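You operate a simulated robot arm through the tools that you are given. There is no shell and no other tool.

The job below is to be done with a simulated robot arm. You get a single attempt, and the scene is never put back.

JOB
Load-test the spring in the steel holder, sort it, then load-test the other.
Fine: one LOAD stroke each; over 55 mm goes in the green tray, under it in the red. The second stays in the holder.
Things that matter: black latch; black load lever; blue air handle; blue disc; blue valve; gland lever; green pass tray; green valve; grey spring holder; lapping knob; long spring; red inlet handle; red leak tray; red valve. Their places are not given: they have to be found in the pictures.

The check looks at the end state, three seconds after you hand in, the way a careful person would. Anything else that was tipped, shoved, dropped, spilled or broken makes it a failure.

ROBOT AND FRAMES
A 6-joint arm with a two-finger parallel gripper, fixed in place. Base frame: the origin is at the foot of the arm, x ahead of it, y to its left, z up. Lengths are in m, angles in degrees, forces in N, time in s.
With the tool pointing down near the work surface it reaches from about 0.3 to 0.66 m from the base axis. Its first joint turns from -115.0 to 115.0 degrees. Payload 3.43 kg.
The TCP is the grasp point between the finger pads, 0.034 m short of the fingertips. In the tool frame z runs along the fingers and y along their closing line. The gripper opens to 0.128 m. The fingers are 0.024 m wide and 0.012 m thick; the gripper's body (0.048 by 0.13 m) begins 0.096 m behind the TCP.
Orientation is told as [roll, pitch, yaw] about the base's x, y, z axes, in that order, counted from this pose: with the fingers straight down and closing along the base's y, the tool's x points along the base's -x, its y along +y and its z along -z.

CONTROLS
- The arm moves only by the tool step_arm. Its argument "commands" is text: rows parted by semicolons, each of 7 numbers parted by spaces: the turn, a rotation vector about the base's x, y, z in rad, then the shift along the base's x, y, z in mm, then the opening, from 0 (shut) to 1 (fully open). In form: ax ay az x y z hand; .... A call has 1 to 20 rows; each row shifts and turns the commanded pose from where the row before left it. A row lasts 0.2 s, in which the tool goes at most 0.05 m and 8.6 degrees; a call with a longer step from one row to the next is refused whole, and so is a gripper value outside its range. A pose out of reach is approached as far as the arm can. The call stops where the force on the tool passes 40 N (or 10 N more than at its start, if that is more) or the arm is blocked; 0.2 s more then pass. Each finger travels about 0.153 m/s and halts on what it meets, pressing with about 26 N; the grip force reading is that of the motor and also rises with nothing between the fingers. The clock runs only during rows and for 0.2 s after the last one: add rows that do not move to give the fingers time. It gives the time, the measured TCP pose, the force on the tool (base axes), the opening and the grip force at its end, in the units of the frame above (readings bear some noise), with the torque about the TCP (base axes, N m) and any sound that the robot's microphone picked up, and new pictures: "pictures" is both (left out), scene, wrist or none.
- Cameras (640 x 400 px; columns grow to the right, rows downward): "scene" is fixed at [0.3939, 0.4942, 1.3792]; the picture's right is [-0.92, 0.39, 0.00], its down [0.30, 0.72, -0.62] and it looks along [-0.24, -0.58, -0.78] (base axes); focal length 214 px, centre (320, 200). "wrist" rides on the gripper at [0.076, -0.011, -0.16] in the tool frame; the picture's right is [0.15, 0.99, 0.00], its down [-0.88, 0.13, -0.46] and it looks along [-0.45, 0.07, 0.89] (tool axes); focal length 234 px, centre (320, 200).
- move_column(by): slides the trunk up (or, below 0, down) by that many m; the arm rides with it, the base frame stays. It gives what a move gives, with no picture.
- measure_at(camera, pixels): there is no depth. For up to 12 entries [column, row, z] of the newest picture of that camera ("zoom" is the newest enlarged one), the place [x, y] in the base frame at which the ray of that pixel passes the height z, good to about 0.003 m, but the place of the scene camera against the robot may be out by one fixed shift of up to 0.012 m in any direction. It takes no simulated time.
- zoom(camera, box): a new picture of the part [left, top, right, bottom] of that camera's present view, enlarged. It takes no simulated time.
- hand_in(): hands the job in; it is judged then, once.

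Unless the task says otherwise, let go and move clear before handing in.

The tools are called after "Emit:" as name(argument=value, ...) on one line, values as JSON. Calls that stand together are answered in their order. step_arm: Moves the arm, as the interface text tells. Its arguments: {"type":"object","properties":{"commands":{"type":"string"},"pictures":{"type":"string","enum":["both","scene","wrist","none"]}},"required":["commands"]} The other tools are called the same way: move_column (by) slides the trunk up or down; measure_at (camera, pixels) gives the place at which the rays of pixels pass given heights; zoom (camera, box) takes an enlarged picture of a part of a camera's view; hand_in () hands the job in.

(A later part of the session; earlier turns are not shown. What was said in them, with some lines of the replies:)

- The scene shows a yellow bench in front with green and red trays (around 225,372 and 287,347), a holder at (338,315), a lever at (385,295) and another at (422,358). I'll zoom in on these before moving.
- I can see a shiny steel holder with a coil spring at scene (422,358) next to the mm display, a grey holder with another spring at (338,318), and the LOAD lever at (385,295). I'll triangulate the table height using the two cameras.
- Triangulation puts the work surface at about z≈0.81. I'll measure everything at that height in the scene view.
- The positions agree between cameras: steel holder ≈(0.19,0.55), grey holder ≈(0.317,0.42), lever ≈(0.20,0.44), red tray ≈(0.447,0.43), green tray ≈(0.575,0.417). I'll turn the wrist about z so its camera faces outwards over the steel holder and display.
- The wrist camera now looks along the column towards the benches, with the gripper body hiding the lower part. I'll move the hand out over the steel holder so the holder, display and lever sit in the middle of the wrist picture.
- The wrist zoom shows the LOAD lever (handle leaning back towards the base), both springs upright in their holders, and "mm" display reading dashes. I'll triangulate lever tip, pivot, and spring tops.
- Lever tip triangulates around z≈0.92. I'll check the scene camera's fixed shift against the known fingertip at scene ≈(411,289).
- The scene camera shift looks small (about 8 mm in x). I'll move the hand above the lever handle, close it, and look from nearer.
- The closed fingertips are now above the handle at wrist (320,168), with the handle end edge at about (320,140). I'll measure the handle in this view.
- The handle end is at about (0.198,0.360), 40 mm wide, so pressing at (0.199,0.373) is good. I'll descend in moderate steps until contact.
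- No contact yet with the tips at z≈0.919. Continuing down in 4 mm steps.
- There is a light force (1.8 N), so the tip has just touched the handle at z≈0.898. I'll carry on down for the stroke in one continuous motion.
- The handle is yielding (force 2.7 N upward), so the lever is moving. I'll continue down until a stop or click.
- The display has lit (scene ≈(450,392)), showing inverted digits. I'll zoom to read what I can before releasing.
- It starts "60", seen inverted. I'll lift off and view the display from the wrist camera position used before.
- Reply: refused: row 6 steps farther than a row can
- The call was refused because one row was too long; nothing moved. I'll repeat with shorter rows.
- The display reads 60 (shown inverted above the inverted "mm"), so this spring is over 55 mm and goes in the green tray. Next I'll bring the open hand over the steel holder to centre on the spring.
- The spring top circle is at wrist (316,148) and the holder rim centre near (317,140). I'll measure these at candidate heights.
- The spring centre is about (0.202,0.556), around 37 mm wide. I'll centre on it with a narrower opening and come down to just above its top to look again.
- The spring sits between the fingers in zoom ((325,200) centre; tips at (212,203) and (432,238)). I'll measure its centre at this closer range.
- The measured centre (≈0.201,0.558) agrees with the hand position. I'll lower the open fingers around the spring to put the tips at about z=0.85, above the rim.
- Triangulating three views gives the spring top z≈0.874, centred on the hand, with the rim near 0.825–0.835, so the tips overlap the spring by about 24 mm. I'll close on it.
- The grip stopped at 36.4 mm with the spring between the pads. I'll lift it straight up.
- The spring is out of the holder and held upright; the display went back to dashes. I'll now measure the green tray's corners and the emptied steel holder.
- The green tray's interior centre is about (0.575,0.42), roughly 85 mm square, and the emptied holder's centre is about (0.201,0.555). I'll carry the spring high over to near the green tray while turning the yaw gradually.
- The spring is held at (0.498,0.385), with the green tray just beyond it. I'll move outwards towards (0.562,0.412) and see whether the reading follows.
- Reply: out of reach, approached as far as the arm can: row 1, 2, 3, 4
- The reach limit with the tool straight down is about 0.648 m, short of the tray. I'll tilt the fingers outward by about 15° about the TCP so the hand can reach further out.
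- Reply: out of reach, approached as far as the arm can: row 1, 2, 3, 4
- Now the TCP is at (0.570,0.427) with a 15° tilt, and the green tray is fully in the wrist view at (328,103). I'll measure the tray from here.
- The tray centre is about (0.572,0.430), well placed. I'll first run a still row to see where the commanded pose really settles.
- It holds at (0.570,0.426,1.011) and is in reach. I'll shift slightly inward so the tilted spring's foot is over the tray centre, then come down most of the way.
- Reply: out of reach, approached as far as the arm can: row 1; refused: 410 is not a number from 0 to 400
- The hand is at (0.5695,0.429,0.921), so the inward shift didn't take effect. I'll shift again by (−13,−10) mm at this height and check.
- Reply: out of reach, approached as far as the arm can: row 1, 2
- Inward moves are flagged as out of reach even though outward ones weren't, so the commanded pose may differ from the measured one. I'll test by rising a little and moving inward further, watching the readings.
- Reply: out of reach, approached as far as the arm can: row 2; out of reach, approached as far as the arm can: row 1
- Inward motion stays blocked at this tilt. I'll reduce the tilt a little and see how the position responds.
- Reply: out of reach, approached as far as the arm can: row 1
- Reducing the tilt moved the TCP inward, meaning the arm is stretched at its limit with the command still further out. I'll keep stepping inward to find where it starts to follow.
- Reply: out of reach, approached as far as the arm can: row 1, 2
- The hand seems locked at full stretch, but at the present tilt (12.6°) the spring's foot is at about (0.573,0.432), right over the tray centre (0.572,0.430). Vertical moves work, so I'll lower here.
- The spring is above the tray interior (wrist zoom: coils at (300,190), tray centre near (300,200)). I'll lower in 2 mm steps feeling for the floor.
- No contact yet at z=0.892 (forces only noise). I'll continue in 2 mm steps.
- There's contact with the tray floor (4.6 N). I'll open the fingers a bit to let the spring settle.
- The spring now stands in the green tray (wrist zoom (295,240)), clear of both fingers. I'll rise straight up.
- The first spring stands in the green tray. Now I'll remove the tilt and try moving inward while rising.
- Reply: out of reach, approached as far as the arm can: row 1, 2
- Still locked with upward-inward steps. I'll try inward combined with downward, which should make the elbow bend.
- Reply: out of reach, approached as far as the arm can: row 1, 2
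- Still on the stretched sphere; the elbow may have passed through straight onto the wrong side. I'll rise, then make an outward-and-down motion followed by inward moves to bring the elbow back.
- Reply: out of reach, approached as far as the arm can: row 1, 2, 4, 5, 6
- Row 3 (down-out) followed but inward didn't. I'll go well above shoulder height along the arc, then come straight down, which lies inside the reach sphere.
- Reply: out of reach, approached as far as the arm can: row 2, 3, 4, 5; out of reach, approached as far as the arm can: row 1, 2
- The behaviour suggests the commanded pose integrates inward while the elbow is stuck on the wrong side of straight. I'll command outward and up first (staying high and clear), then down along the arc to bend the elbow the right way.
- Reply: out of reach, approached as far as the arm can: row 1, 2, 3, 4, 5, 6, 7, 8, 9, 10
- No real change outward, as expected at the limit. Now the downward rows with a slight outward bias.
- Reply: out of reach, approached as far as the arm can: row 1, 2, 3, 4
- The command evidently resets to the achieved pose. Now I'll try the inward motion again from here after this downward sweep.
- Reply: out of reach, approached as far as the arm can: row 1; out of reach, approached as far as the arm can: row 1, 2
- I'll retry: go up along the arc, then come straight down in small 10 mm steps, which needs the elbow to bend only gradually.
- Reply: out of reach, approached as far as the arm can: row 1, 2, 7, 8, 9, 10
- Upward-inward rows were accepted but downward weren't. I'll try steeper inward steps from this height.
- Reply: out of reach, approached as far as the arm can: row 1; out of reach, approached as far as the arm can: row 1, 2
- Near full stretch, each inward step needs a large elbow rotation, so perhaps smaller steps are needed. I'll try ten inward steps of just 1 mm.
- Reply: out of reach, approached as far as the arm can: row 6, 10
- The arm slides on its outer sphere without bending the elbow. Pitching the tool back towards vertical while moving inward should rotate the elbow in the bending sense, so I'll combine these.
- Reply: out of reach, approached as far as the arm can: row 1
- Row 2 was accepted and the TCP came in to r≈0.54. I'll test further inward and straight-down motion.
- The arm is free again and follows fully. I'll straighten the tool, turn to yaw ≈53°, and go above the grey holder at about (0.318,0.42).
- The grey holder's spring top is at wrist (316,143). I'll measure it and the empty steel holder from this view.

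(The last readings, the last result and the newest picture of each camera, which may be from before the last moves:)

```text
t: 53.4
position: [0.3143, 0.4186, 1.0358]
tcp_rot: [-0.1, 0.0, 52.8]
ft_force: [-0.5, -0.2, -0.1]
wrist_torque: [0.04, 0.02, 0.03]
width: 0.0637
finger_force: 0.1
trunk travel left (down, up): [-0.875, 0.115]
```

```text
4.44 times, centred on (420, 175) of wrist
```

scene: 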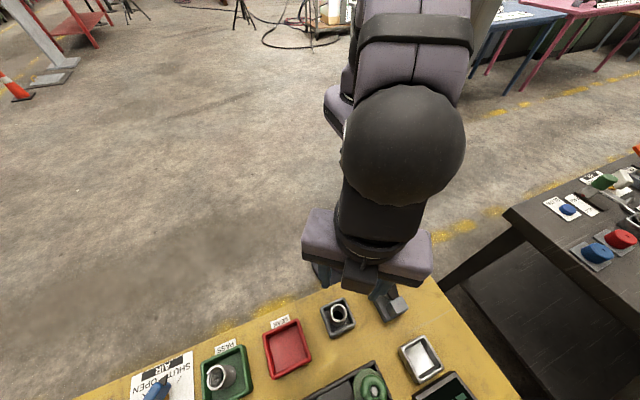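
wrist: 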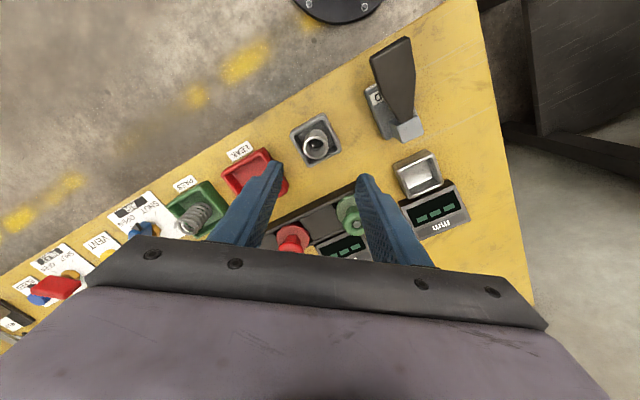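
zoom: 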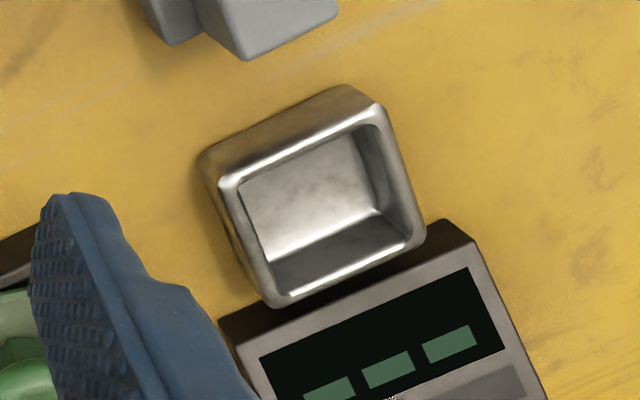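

The spring centre works out at about (0.324,0.421). I'll centre over it and go down to z≈0.95 for a closer look.

Emit:
step_arm(commands="0 0 0 9 2 -30 0.5;0 0 0 0 0 -30 0.5;0 0 0 0 0 -20 0.5;0 0 0 0 0 0 0.5", pictures="both")

Emit:
zoom(camera="wrist", box=[240, 90, 400, 230])

```text
t: 54.4
position: [0.3267, 0.4226, 0.9546]
tcp_rot: [0.0, 0.0, 52.9]
ft_force: [0.1, 0.6, -1.0]
wrist_torque: [-0.01, -0.01, 0.02]
width: 0.0638
finger_force: 0.0
trunk travel left (down, up): [-0.875, 0.115]
```

scene: 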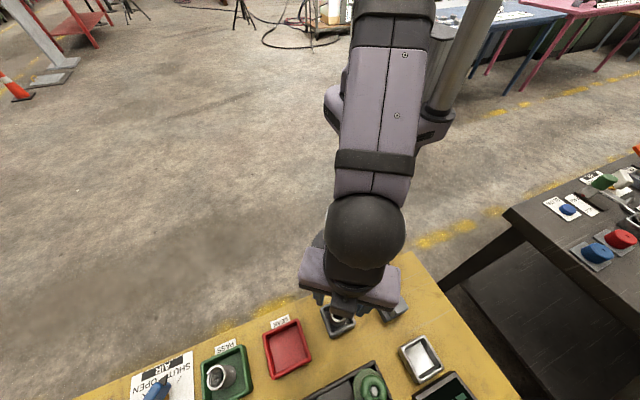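
wrist: 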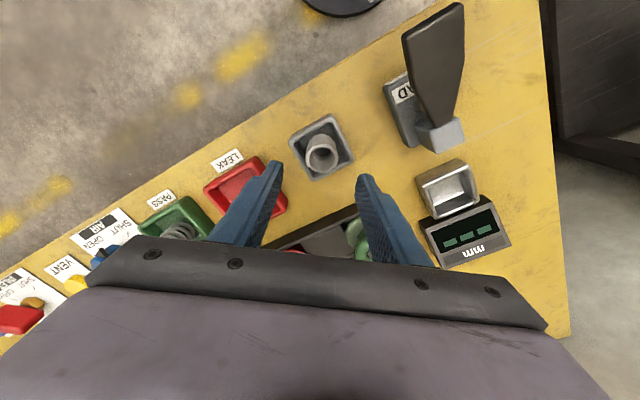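

```text
2.86 times, centred on (320, 160) of wrist
```

zoom: 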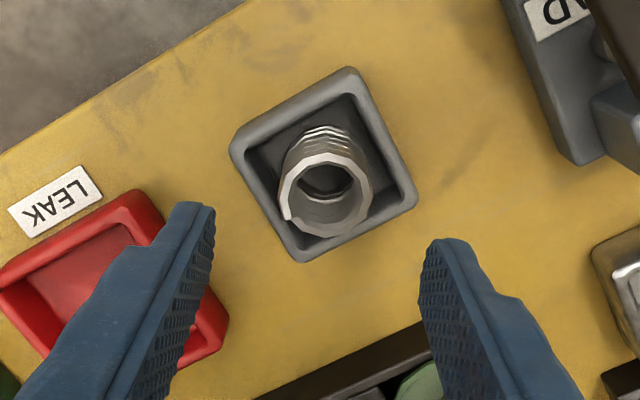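

The spring is centred (wrist (322,157)), with its top at about z≈0.867. I'll descend to put the tips at z≈0.845 and then close.

Emit:
step_arm(commands="0 0 0 -1 0 -25 0.5;0 0 0 0 0 -20 0.5;0 0 0 0 0 -10 0.5;0 0 0 0 0 -10 0.5;0 0 0 0 0 -9 0.5;0 0 0 0 0 0 0.5", pictures="wrist")

Emit:
zoom(camera="wrist", box=[240, 100, 400, 240])

```text
t: 55.8
position: [0.3258, 0.4217, 0.882]
tcp_rot: [0.0, 0.1, 52.8]
ft_force: [0.6, 0.1, -0.2]
wrist_torque: [-0.01, 0.0, -0.01]
width: 0.064
finger_force: 0.0
trunk travel left (down, up): [-0.875, 0.115]
```

wrist: 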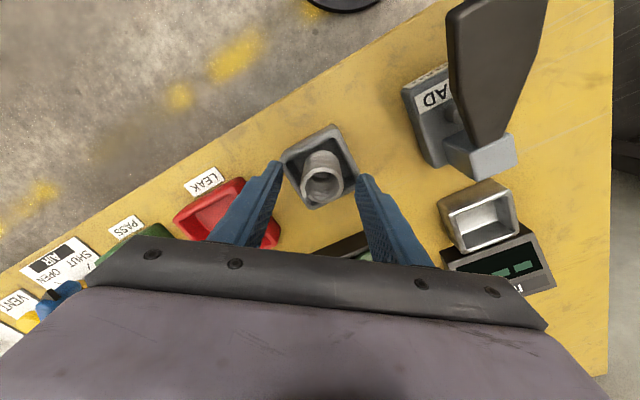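

```text
2.86 times, centred on (320, 170) of wrist
```

zoom: 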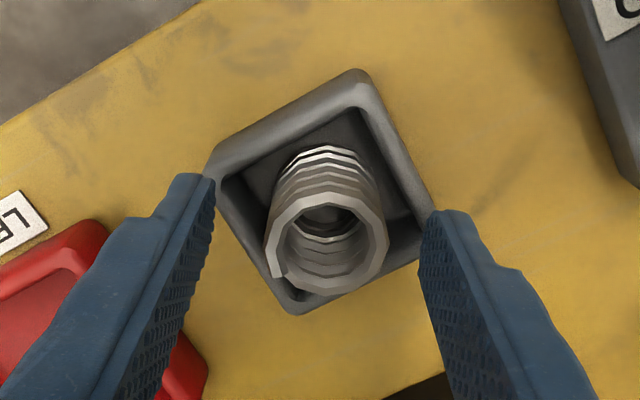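

The fingers straddle the spring centrally. Closing now.

Emit:
step_arm(commands="0 0 0 0 0 0 0.35;0 0 0 0 0 0 0.2;0 0 0 0 0 0 0.1;0 0 0 0 0 0 0.1", pictures="none")

Emit:
step_arm(commands="0 0 0 0 0 8 0.1;0 0 0 0 0 15 0.1;0 0 0 0 0 30 0.1;0 0 0 0 0 40 0.1;0 0 0 0 0 40 0.1;0 0 0 0 0 0 0.1", pictures="both")

Emit:
zoom(camera="wrist", box=[240, 90, 440, 270])

```text
t: 56.8
position: [0.3258, 0.4223, 0.8828]
tcp_rot: [-0.1, -0.1, 52.8]
ft_force: [-0.5, 0.6, -0.2]
wrist_torque: [0.09, 0.06, 0.03]
width: 0.0359
finger_force: 26.1
trunk travel left (down, up): [-0.875, 0.115]
```

```text
t: 58.2
position: [0.3254, 0.4248, 1.0188]
tcp_rot: [0.0, 0.0, 52.8]
ft_force: [0.6, -0.5, -0.8]
wrist_torque: [-0.01, 0.02, 0.01]
width: 0.0359
finger_force: 25.8
trunk travel left (down, up): [-0.875, 0.115]
```

scene: 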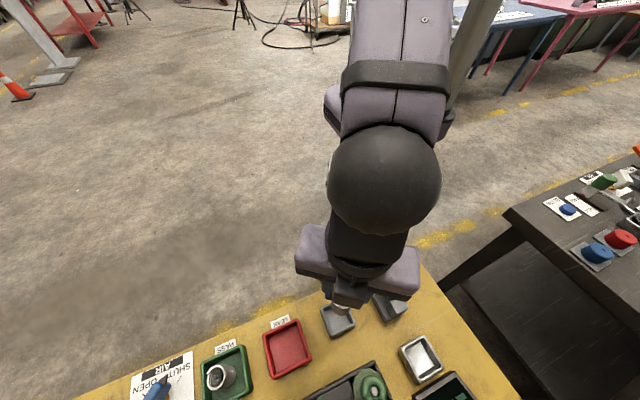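
wrist: 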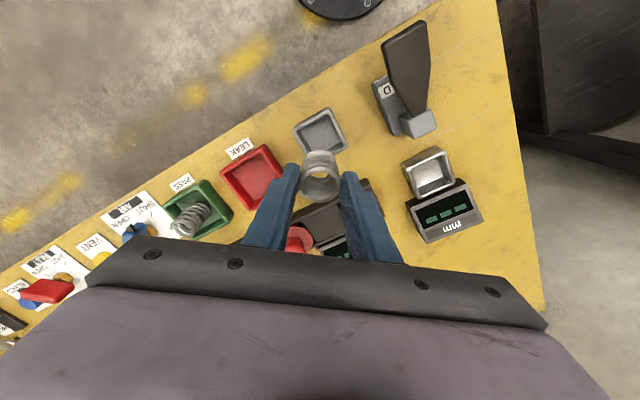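

```text
2.22 times, centred on (340, 180) of wrist
```

zoom: 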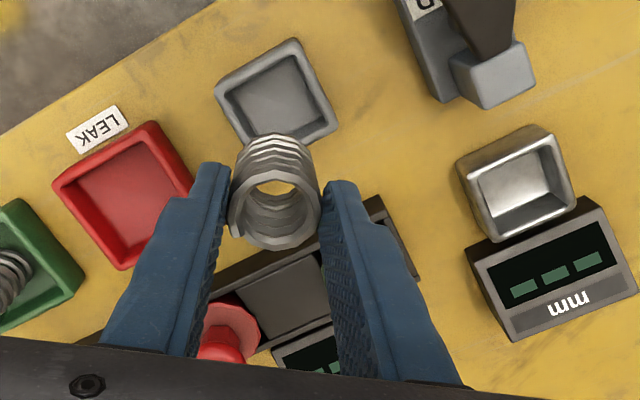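

The second spring is held (36 mm grip, shorter than the first), and the grey holder is empty. I'll carry it over the steel holder, turning back to yaw 66.5° so the alignment matches my first grip at (0.201,0.559).

Emit:
step_arm(commands="0 0 0 0 0 25 0.1;0 0 0.08 -25 27 0 0.1;0 0 0.08 -25 27 0 0.1;0 0 0.079 -25 27 0 0.1;0 0 0 -25 27 0 0.1;0 0 0 -24.5 26 0 0.1;0 0 0 0 0 -30 0.1;0 0 0 0 0 -30 0.1;0 0 0 0 0 0 0.1", pictures="both")

Emit:
zoom(camera="wrist", box=[240, 80, 400, 240])

Emit:
zoom(camera="scene", box=[380, 300, 500, 400])

```text
t: 60.2
position: [0.2005, 0.5566, 0.9797]
tcp_rot: [-0.1, 0.0, 66.4]
ft_force: [1.0, 0.1, -0.7]
wrist_torque: [0.0, 0.03, -0.02]
width: 0.0363
finger_force: 26.3
trunk travel left (down, up): [-0.875, 0.115]
```

scene: 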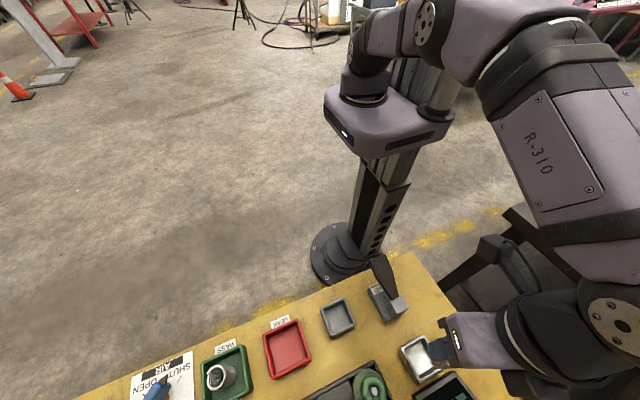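
wrist: 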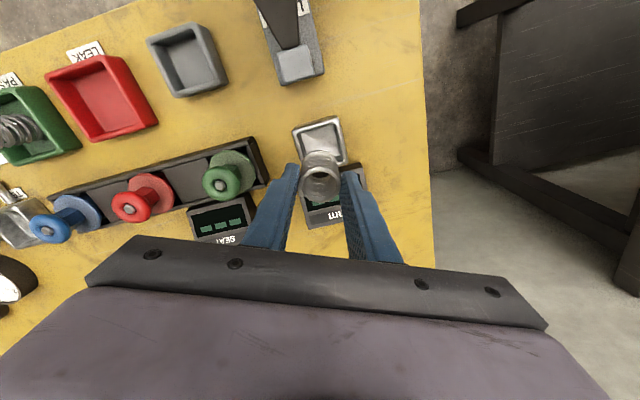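

```text
2.50 times, centred on (320, 160) of wrist
```

zoom: 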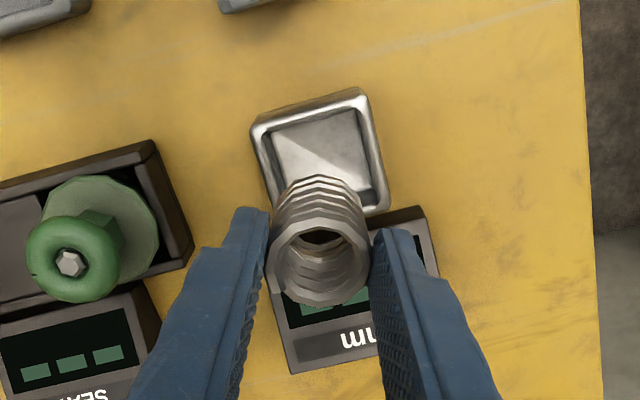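

```text
4.00 times, centred on (440, 350) of scene
```

zoom: 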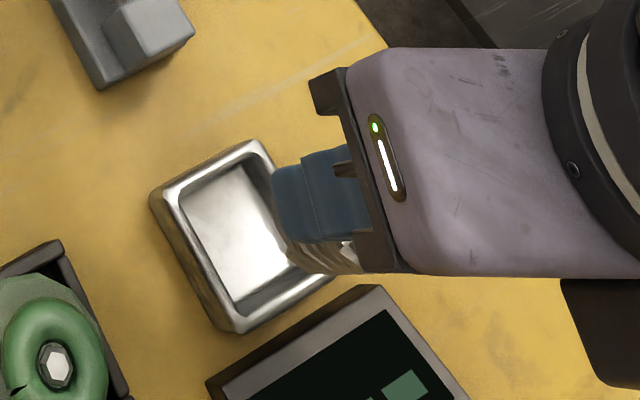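

I'm over the holder at (0.2005,0.5566). I'll measure the holder rim centre from this view (wrist ≈(319,145)).

Emit:
measure_at(camera="wrist", pixels=[[319.2, 145.2, 0.82], [319.2, 145.2, 0.83], [293, 129, 0.825], [335, 116, 0.825], [347, 163, 0.825], [303, 140, 0.815], [321, 180, 0.865]])

Emit:
zoom(camera="wrist", box=[270, 100, 370, 200])

```text
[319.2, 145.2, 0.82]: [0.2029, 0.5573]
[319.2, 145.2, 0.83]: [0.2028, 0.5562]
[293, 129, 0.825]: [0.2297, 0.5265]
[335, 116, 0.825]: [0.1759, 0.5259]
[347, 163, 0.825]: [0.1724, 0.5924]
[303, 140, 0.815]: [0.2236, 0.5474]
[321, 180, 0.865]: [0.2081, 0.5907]
```

```text
4.00 times, centred on (320, 150) of wrist
```

zoom: 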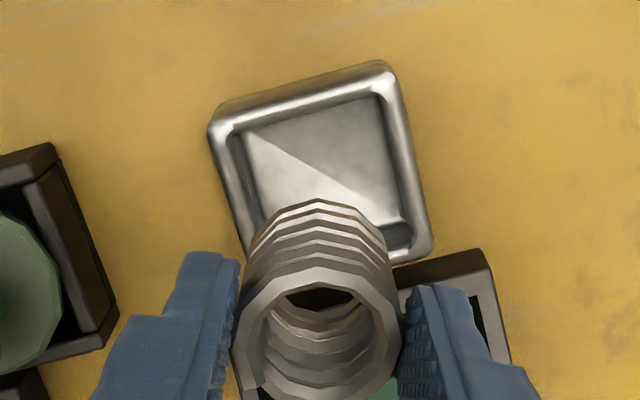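

The rim corners give the holder centre at (0.201,0.559). I'll shift +2 mm in y and lower to just above the recess.

Emit:
step_arm(commands="0 0 0 0.5 2 -25 0.1;0 0 0 0 0 -25 0.1;0 0 0 0 0 -15 0.1;0 0 0 0 0 0 0.1", pictures="both")

Emit:
zoom(camera="wrist", box=[270, 100, 370, 200])

Emit:
zoom(camera="scene", box=[380, 300, 500, 400])

```text
t: 61.2
position: [0.2001, 0.5585, 0.9147]
tcp_rot: [-0.1, 0.0, 66.5]
ft_force: [0.9, 0.5, -2.3]
wrist_torque: [-0.01, 0.0, 0.01]
width: 0.0362
finger_force: 26.1
trunk travel left (down, up): [-0.875, 0.115]
```

scene: 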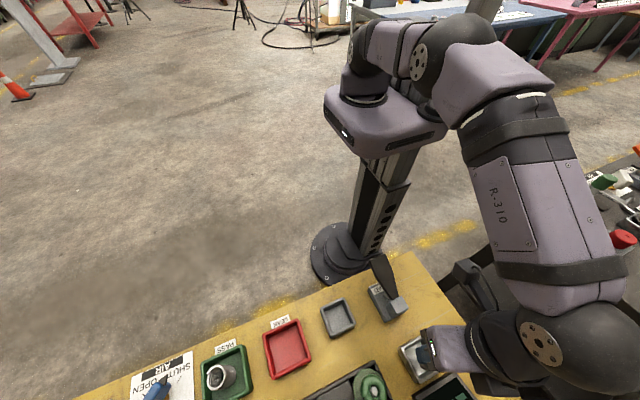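
wrist: 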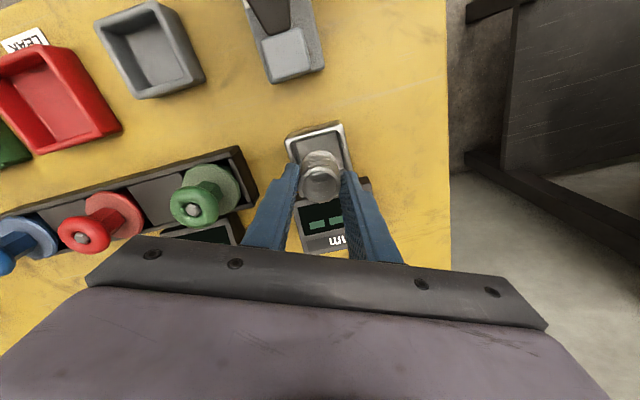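

```text
4.00 times, centred on (320, 150) of wrist
```

zoom: 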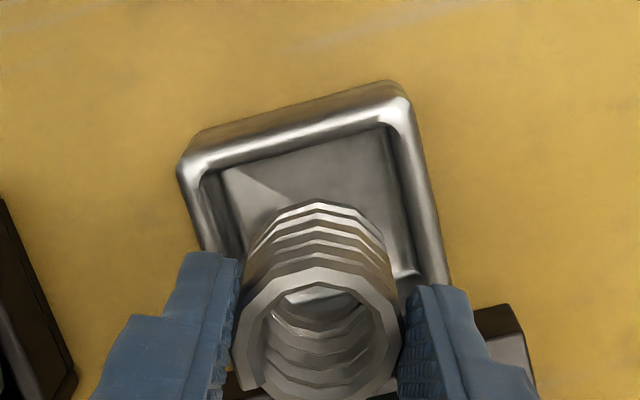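

```text
4.00 times, centred on (440, 350) of scene
```

zoom: 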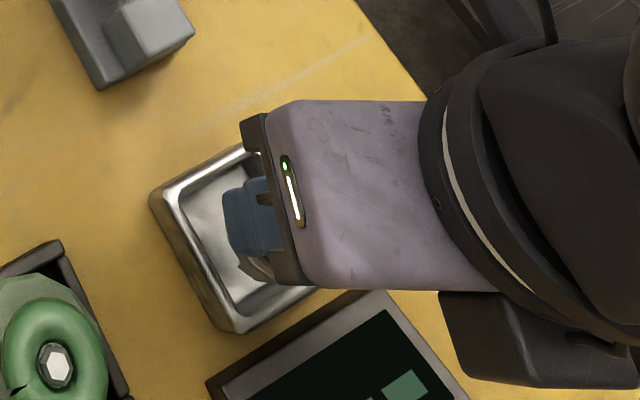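

The spring's foot is aligned within the recess (zoom: coils 250–388 inside walls 225–405). I'll lower gently towards the floor.

Emit:
step_arm(commands="0 0 0 0 0 -8 0.1;0 0 0 0 0 -8 0.1;0 0 0 0 0 -6 0.1;0 0 0 0 0 -3 0.1;0 0 0 0 0 -2 0.1;0 0 0 0 0 0 0.1", pictures="wrist")

```text
t: 62.6
position: [0.2002, 0.5574, 0.8873]
tcp_rot: [0.0, 0.0, 66.5]
ft_force: [-0.2, 0.1, -0.2]
wrist_torque: [0.0, 0.02, 0.03]
width: 0.0361
finger_force: 26.0
trunk travel left (down, up): [-0.875, 0.115]
```

wrist: 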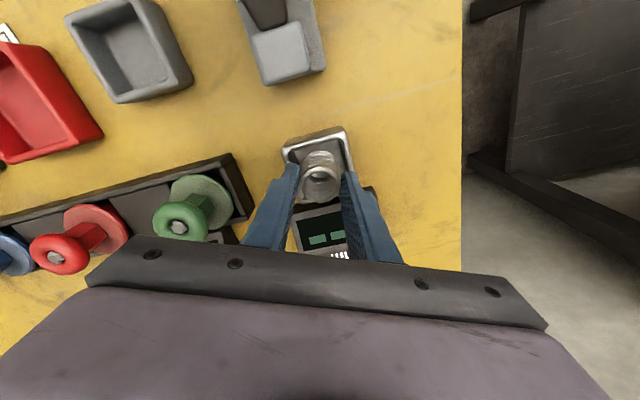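

No contact yet at z=0.887. A few more 1.5 mm steps.

Emit:
step_arm(commands="0 0 0 0 0 -1.5 0.1;0 0 0 0 0 -1.5 0.1;0 0 0 0 0 -1.5 0.1;0 0 0 0 0 0 0.1", pictures="none")

```text
t: 63.6
position: [0.2013, 0.5588, 0.886]
tcp_rot: [0.0, 0.0, 66.4]
ft_force: [-0.3, -0.3, -1.3]
wrist_torque: [0.01, 0.03, 0.03]
width: 0.036
finger_force: 25.6
trunk travel left (down, up): [-0.875, 0.115]
```

Still no contact force. Continuing.

Emit:
step_arm(commands="0 0 0 0 0 -1.5 0.1;0 0 0 0 0 -1.5 0.1;0 0 0 0 0 0 0.1", pictures="none")

Emit:
zoom(camera="wrist", box=[240, 100, 400, 240])

```text
t: 64.4
position: [0.2021, 0.5585, 0.8826]
tcp_rot: [0.0, -0.2, 66.5]
ft_force: [-0.2, 0.1, 9.1]
wrist_torque: [-0.08, 0.07, -0.01]
width: 0.0364
finger_force: 26.2
trunk travel left (down, up): [-0.875, 0.115]
```

```text
2.86 times, centred on (320, 170) of wrist
```

zoom: 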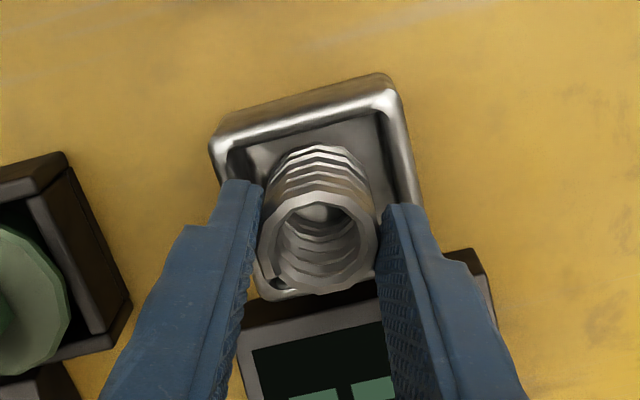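

There's 9 N contact at z=0.8826, the same height as on the pick, so the spring is seated in the recess. I'll open the fingers and check.

Emit:
step_arm(commands="0 0 0 0 0 0.5 0.33;0 0 0 0 0 0 0.42;0 0 0 0 0 0 0.5;0 0 0 0 0 0 0.5", pictures="wrist")

Emit:
zoom(camera="wrist", box=[240, 100, 400, 240])

```text
t: 65.4
position: [0.2016, 0.5573, 0.8823]
tcp_rot: [0.0, -0.1, 66.5]
ft_force: [0.4, -0.9, -0.2]
wrist_torque: [0.01, -0.01, 0.0]
width: 0.0638
finger_force: 0.0
trunk travel left (down, up): [-0.875, 0.115]
```

wrist: 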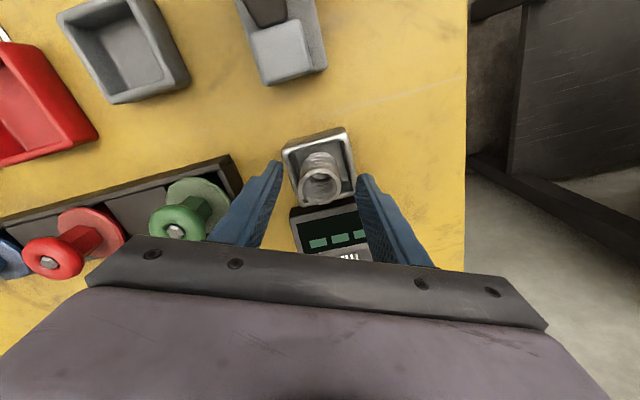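

```text
2.86 times, centred on (320, 170) of wrist
```

zoom: 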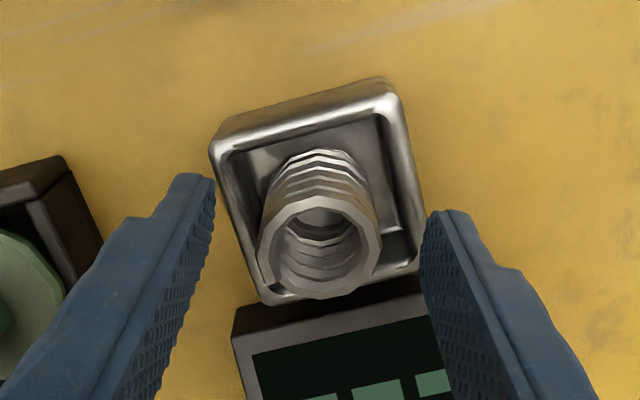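

The spring stands upright in the steel holder. I'll lift clear, close, and move over the LOAD lever handle again.

Emit:
step_arm(commands="0 0 0 0 0 10 0.5;0 0 0 0 0 25 0.5;0 0 0 0 0 40 0.5;0 0 0 0 0 40 0.5;0 0 0 0 0 40 0.5;0 0 0 -1 -46 0 0.4;0 0 0 -1 -46 0 0.2;0 0 0 -1 -46 0 0;0 0 0 0 -46 0 0;0 0 0 0 0 -20 0;0 0 0 0 0 0 0", pictures="both")

Emit:
zoom(camera="scene", box=[340, 240, 500, 400])

```text
t: 67.8
position: [0.197, 0.374, 1.0163]
tcp_rot: [0.0, -0.2, 66.5]
ft_force: [-0.6, -0.1, -0.8]
wrist_torque: [0.04, 0.01, 0.04]
width: 0.0001
finger_force: 25.9
trunk travel left (down, up): [-0.875, 0.115]
```

scene: 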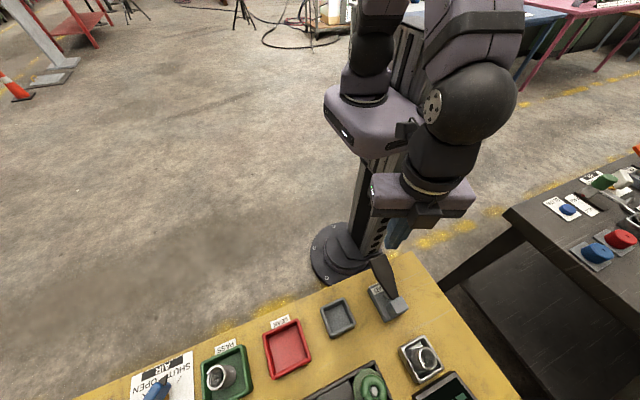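
wrist: 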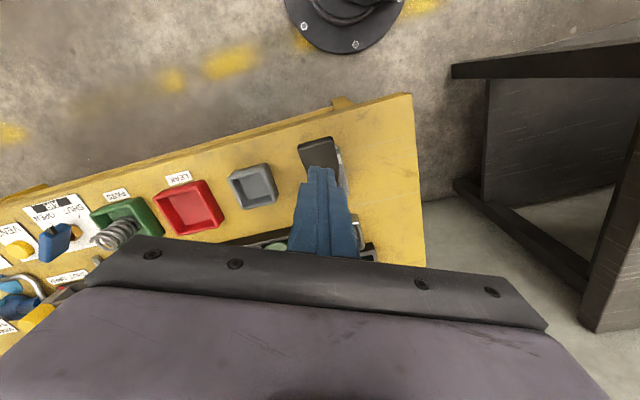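

```text
2.50 times, centred on (420, 320) of scene
```

zoom: 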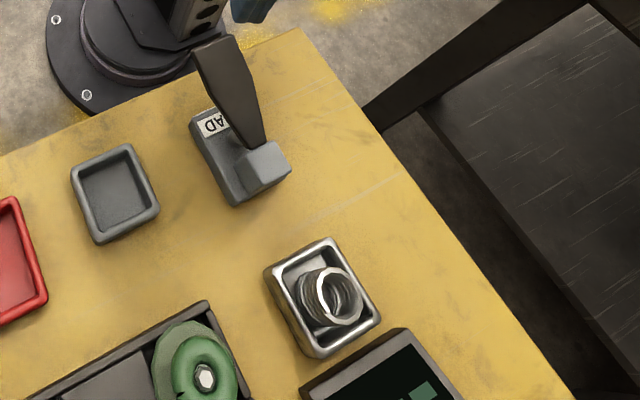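

The second spring is seated, display blank, fingertips over the handle. I'll make the single stroke with the same descent down to z≈0.892.

Emit:
step_arm(commands="0 0 0 0 0 -25 0;0 0 0 0 0 -25 0;0 0 0 0 0 -15 0;0 0 0 0 0 -8 0;0 0 0 0 0 -6 0;0 0 0 0 0 -4 0;0 0 0 0 0 -4 0;0 0 0 0 0 -4 0;0 0 0 0 0 -4 0;0 0 0 0 0 -4 0;0 0 0 0 0 -4 0;0 0 0 0 0 -4 0;0 0 0 0 0 -4 0;0 0 0 0 0 -4 0;0 0 0 0 0 -4 0;0 0 0 0 0 -4 0;0 0 0 0 0 0 0", pictures="both")

Emit:
zoom(camera="scene", box=[340, 240, 500, 400])

```text
t: 71.4
position: [0.1979, 0.3737, 0.8951]
tcp_rot: [0.0, -0.1, 66.5]
ft_force: [-0.7, -2.6, 4.8]
wrist_torque: [-0.07, 0.05, 0.02]
width: 0.0
finger_force: 26.1
trunk travel left (down, up): [-0.875, 0.115]
```

scene: 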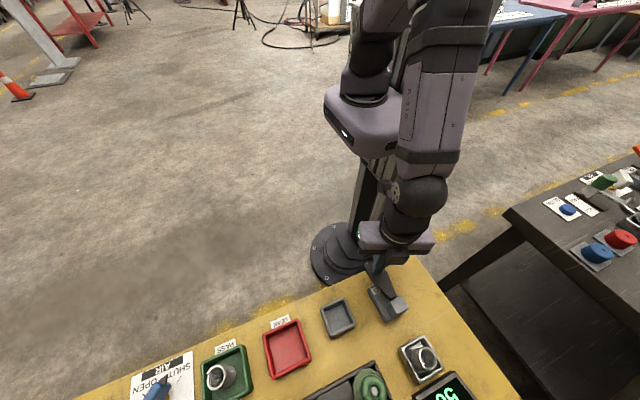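
wrist: 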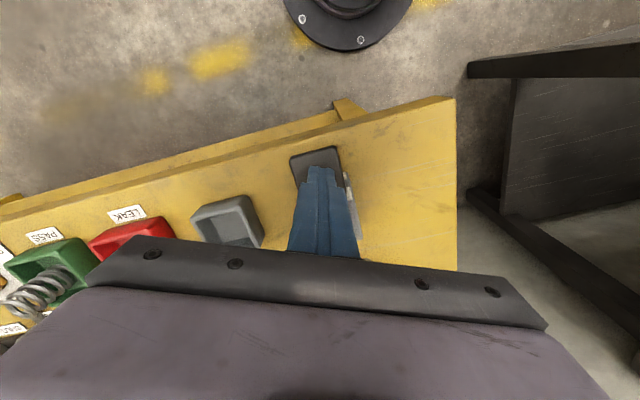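

```text
2.50 times, centred on (420, 320) of scene
```

zoom: 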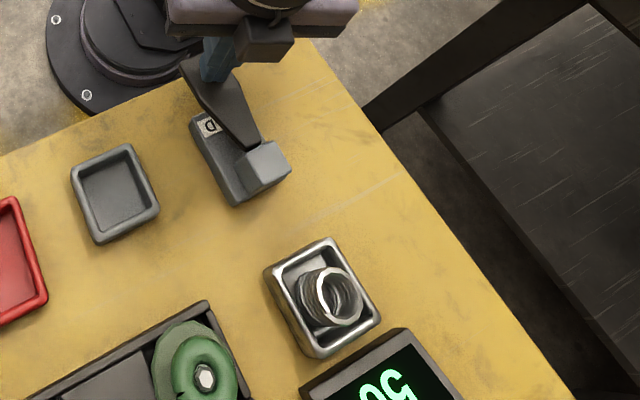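

The display lit with "50" (inverted) for the second spring. I'll lift off the lever and move clear to a viewing pose.

Emit:
step_arm(commands="0 0 0 0 0 10 0;0 0 0 0 0 15 0;0 0 0 0 0 30 0;0 0 0 0 0 40 0;0 0 0 0 0 45 0;0 0 0 0 30 35 0;0 0 0 0 30 35 0;0 0 0 0 30 15 0;0 0 0 0 25 0 0;0 0 0 0 0 0 0", pictures="both")

Emit:
zoom(camera="wrist", box=[250, 20, 400, 230])

Emit:
zoom(camera="scene", box=[130, 290, 510, 400])

Emit:
zoom(camera="scene", box=[170, 330, 290, 400])

```text
t: 73.6
position: [0.1989, 0.488, 1.1204]
tcp_rot: [0.0, 0.0, 66.5]
ft_force: [0.3, 0.6, -0.4]
wrist_torque: [0.0, -0.03, 0.02]
width: 0.0
finger_force: 25.9
trunk travel left (down, up): [-0.875, 0.115]
```

scene: 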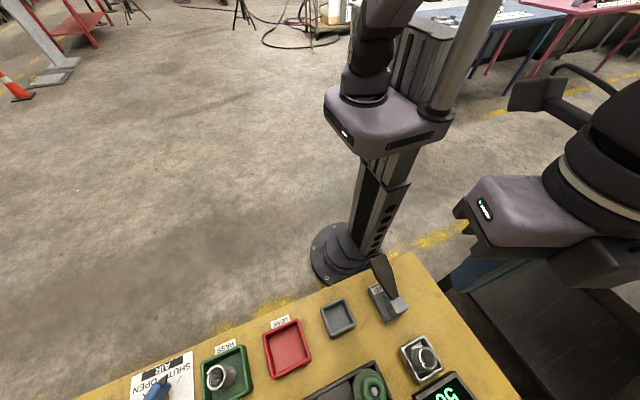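
wrist: 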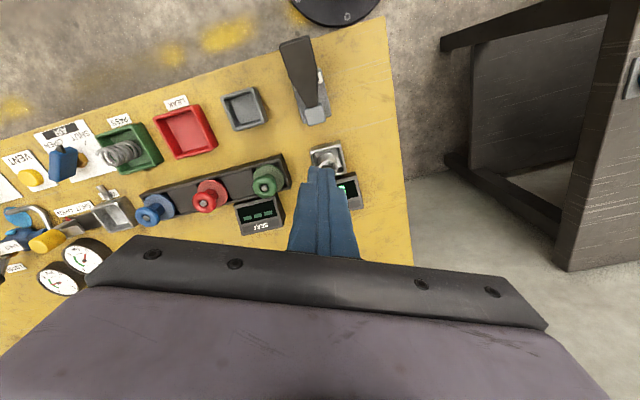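

```text
1.90 times, centred on (325, 125) of wrist
```

zoom: 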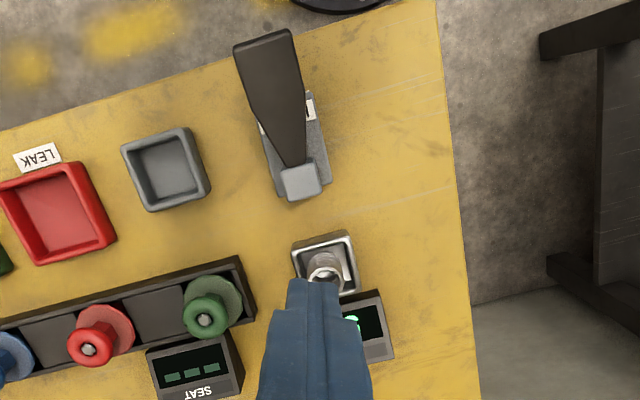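

```text
1.68 times, centred on (320, 345) of scene
```

zoom: 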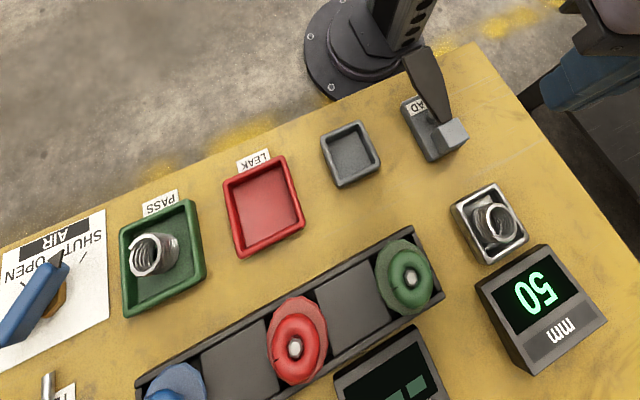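

```text
5.33 times, centred on (230, 365) of scene
```

zoom: 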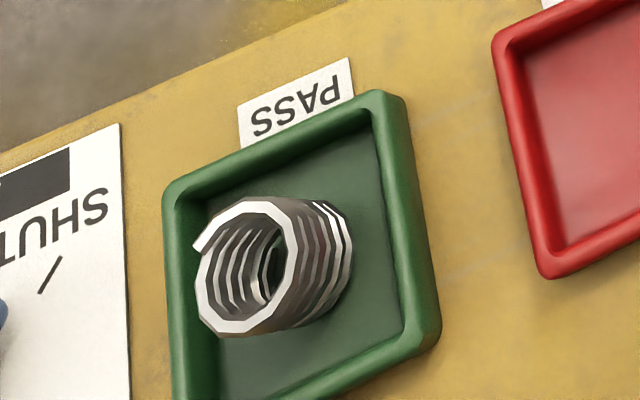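

The scene view shows "50 mm" after the second stroke, that spring upright in the steel holder, the 60 mm spring standing in the green PASS tray, and the lever back up. The hand is clear and nothing else has moved, so I'm handing in.

Emit:
hand_in()

```text
The job is handed in.
```

Both springs have been load-tested with one LOAD stroke each, and the job is handed in. The judge's verdict hasn't come back.

- **First spring (steel holder):** it read 60 mm, which is over 55 mm. It is standing in the green PASS tray.
- **Second spring (from the grey holder):** it read 50 mm. It is upright in the steel holder, as asked.
- **End state:** the LOAD lever sprang back up after each stroke. In the last pictures nothing else looked moved, and the gripper is empty and clear of the bench.

The green tray is just past the arm's straight-down reach. I set the first spring down with the hand tilted about 13°, and it settled upright. The arm then got stuck at full stretch for a while. I freed it well above the bench without touching anything.
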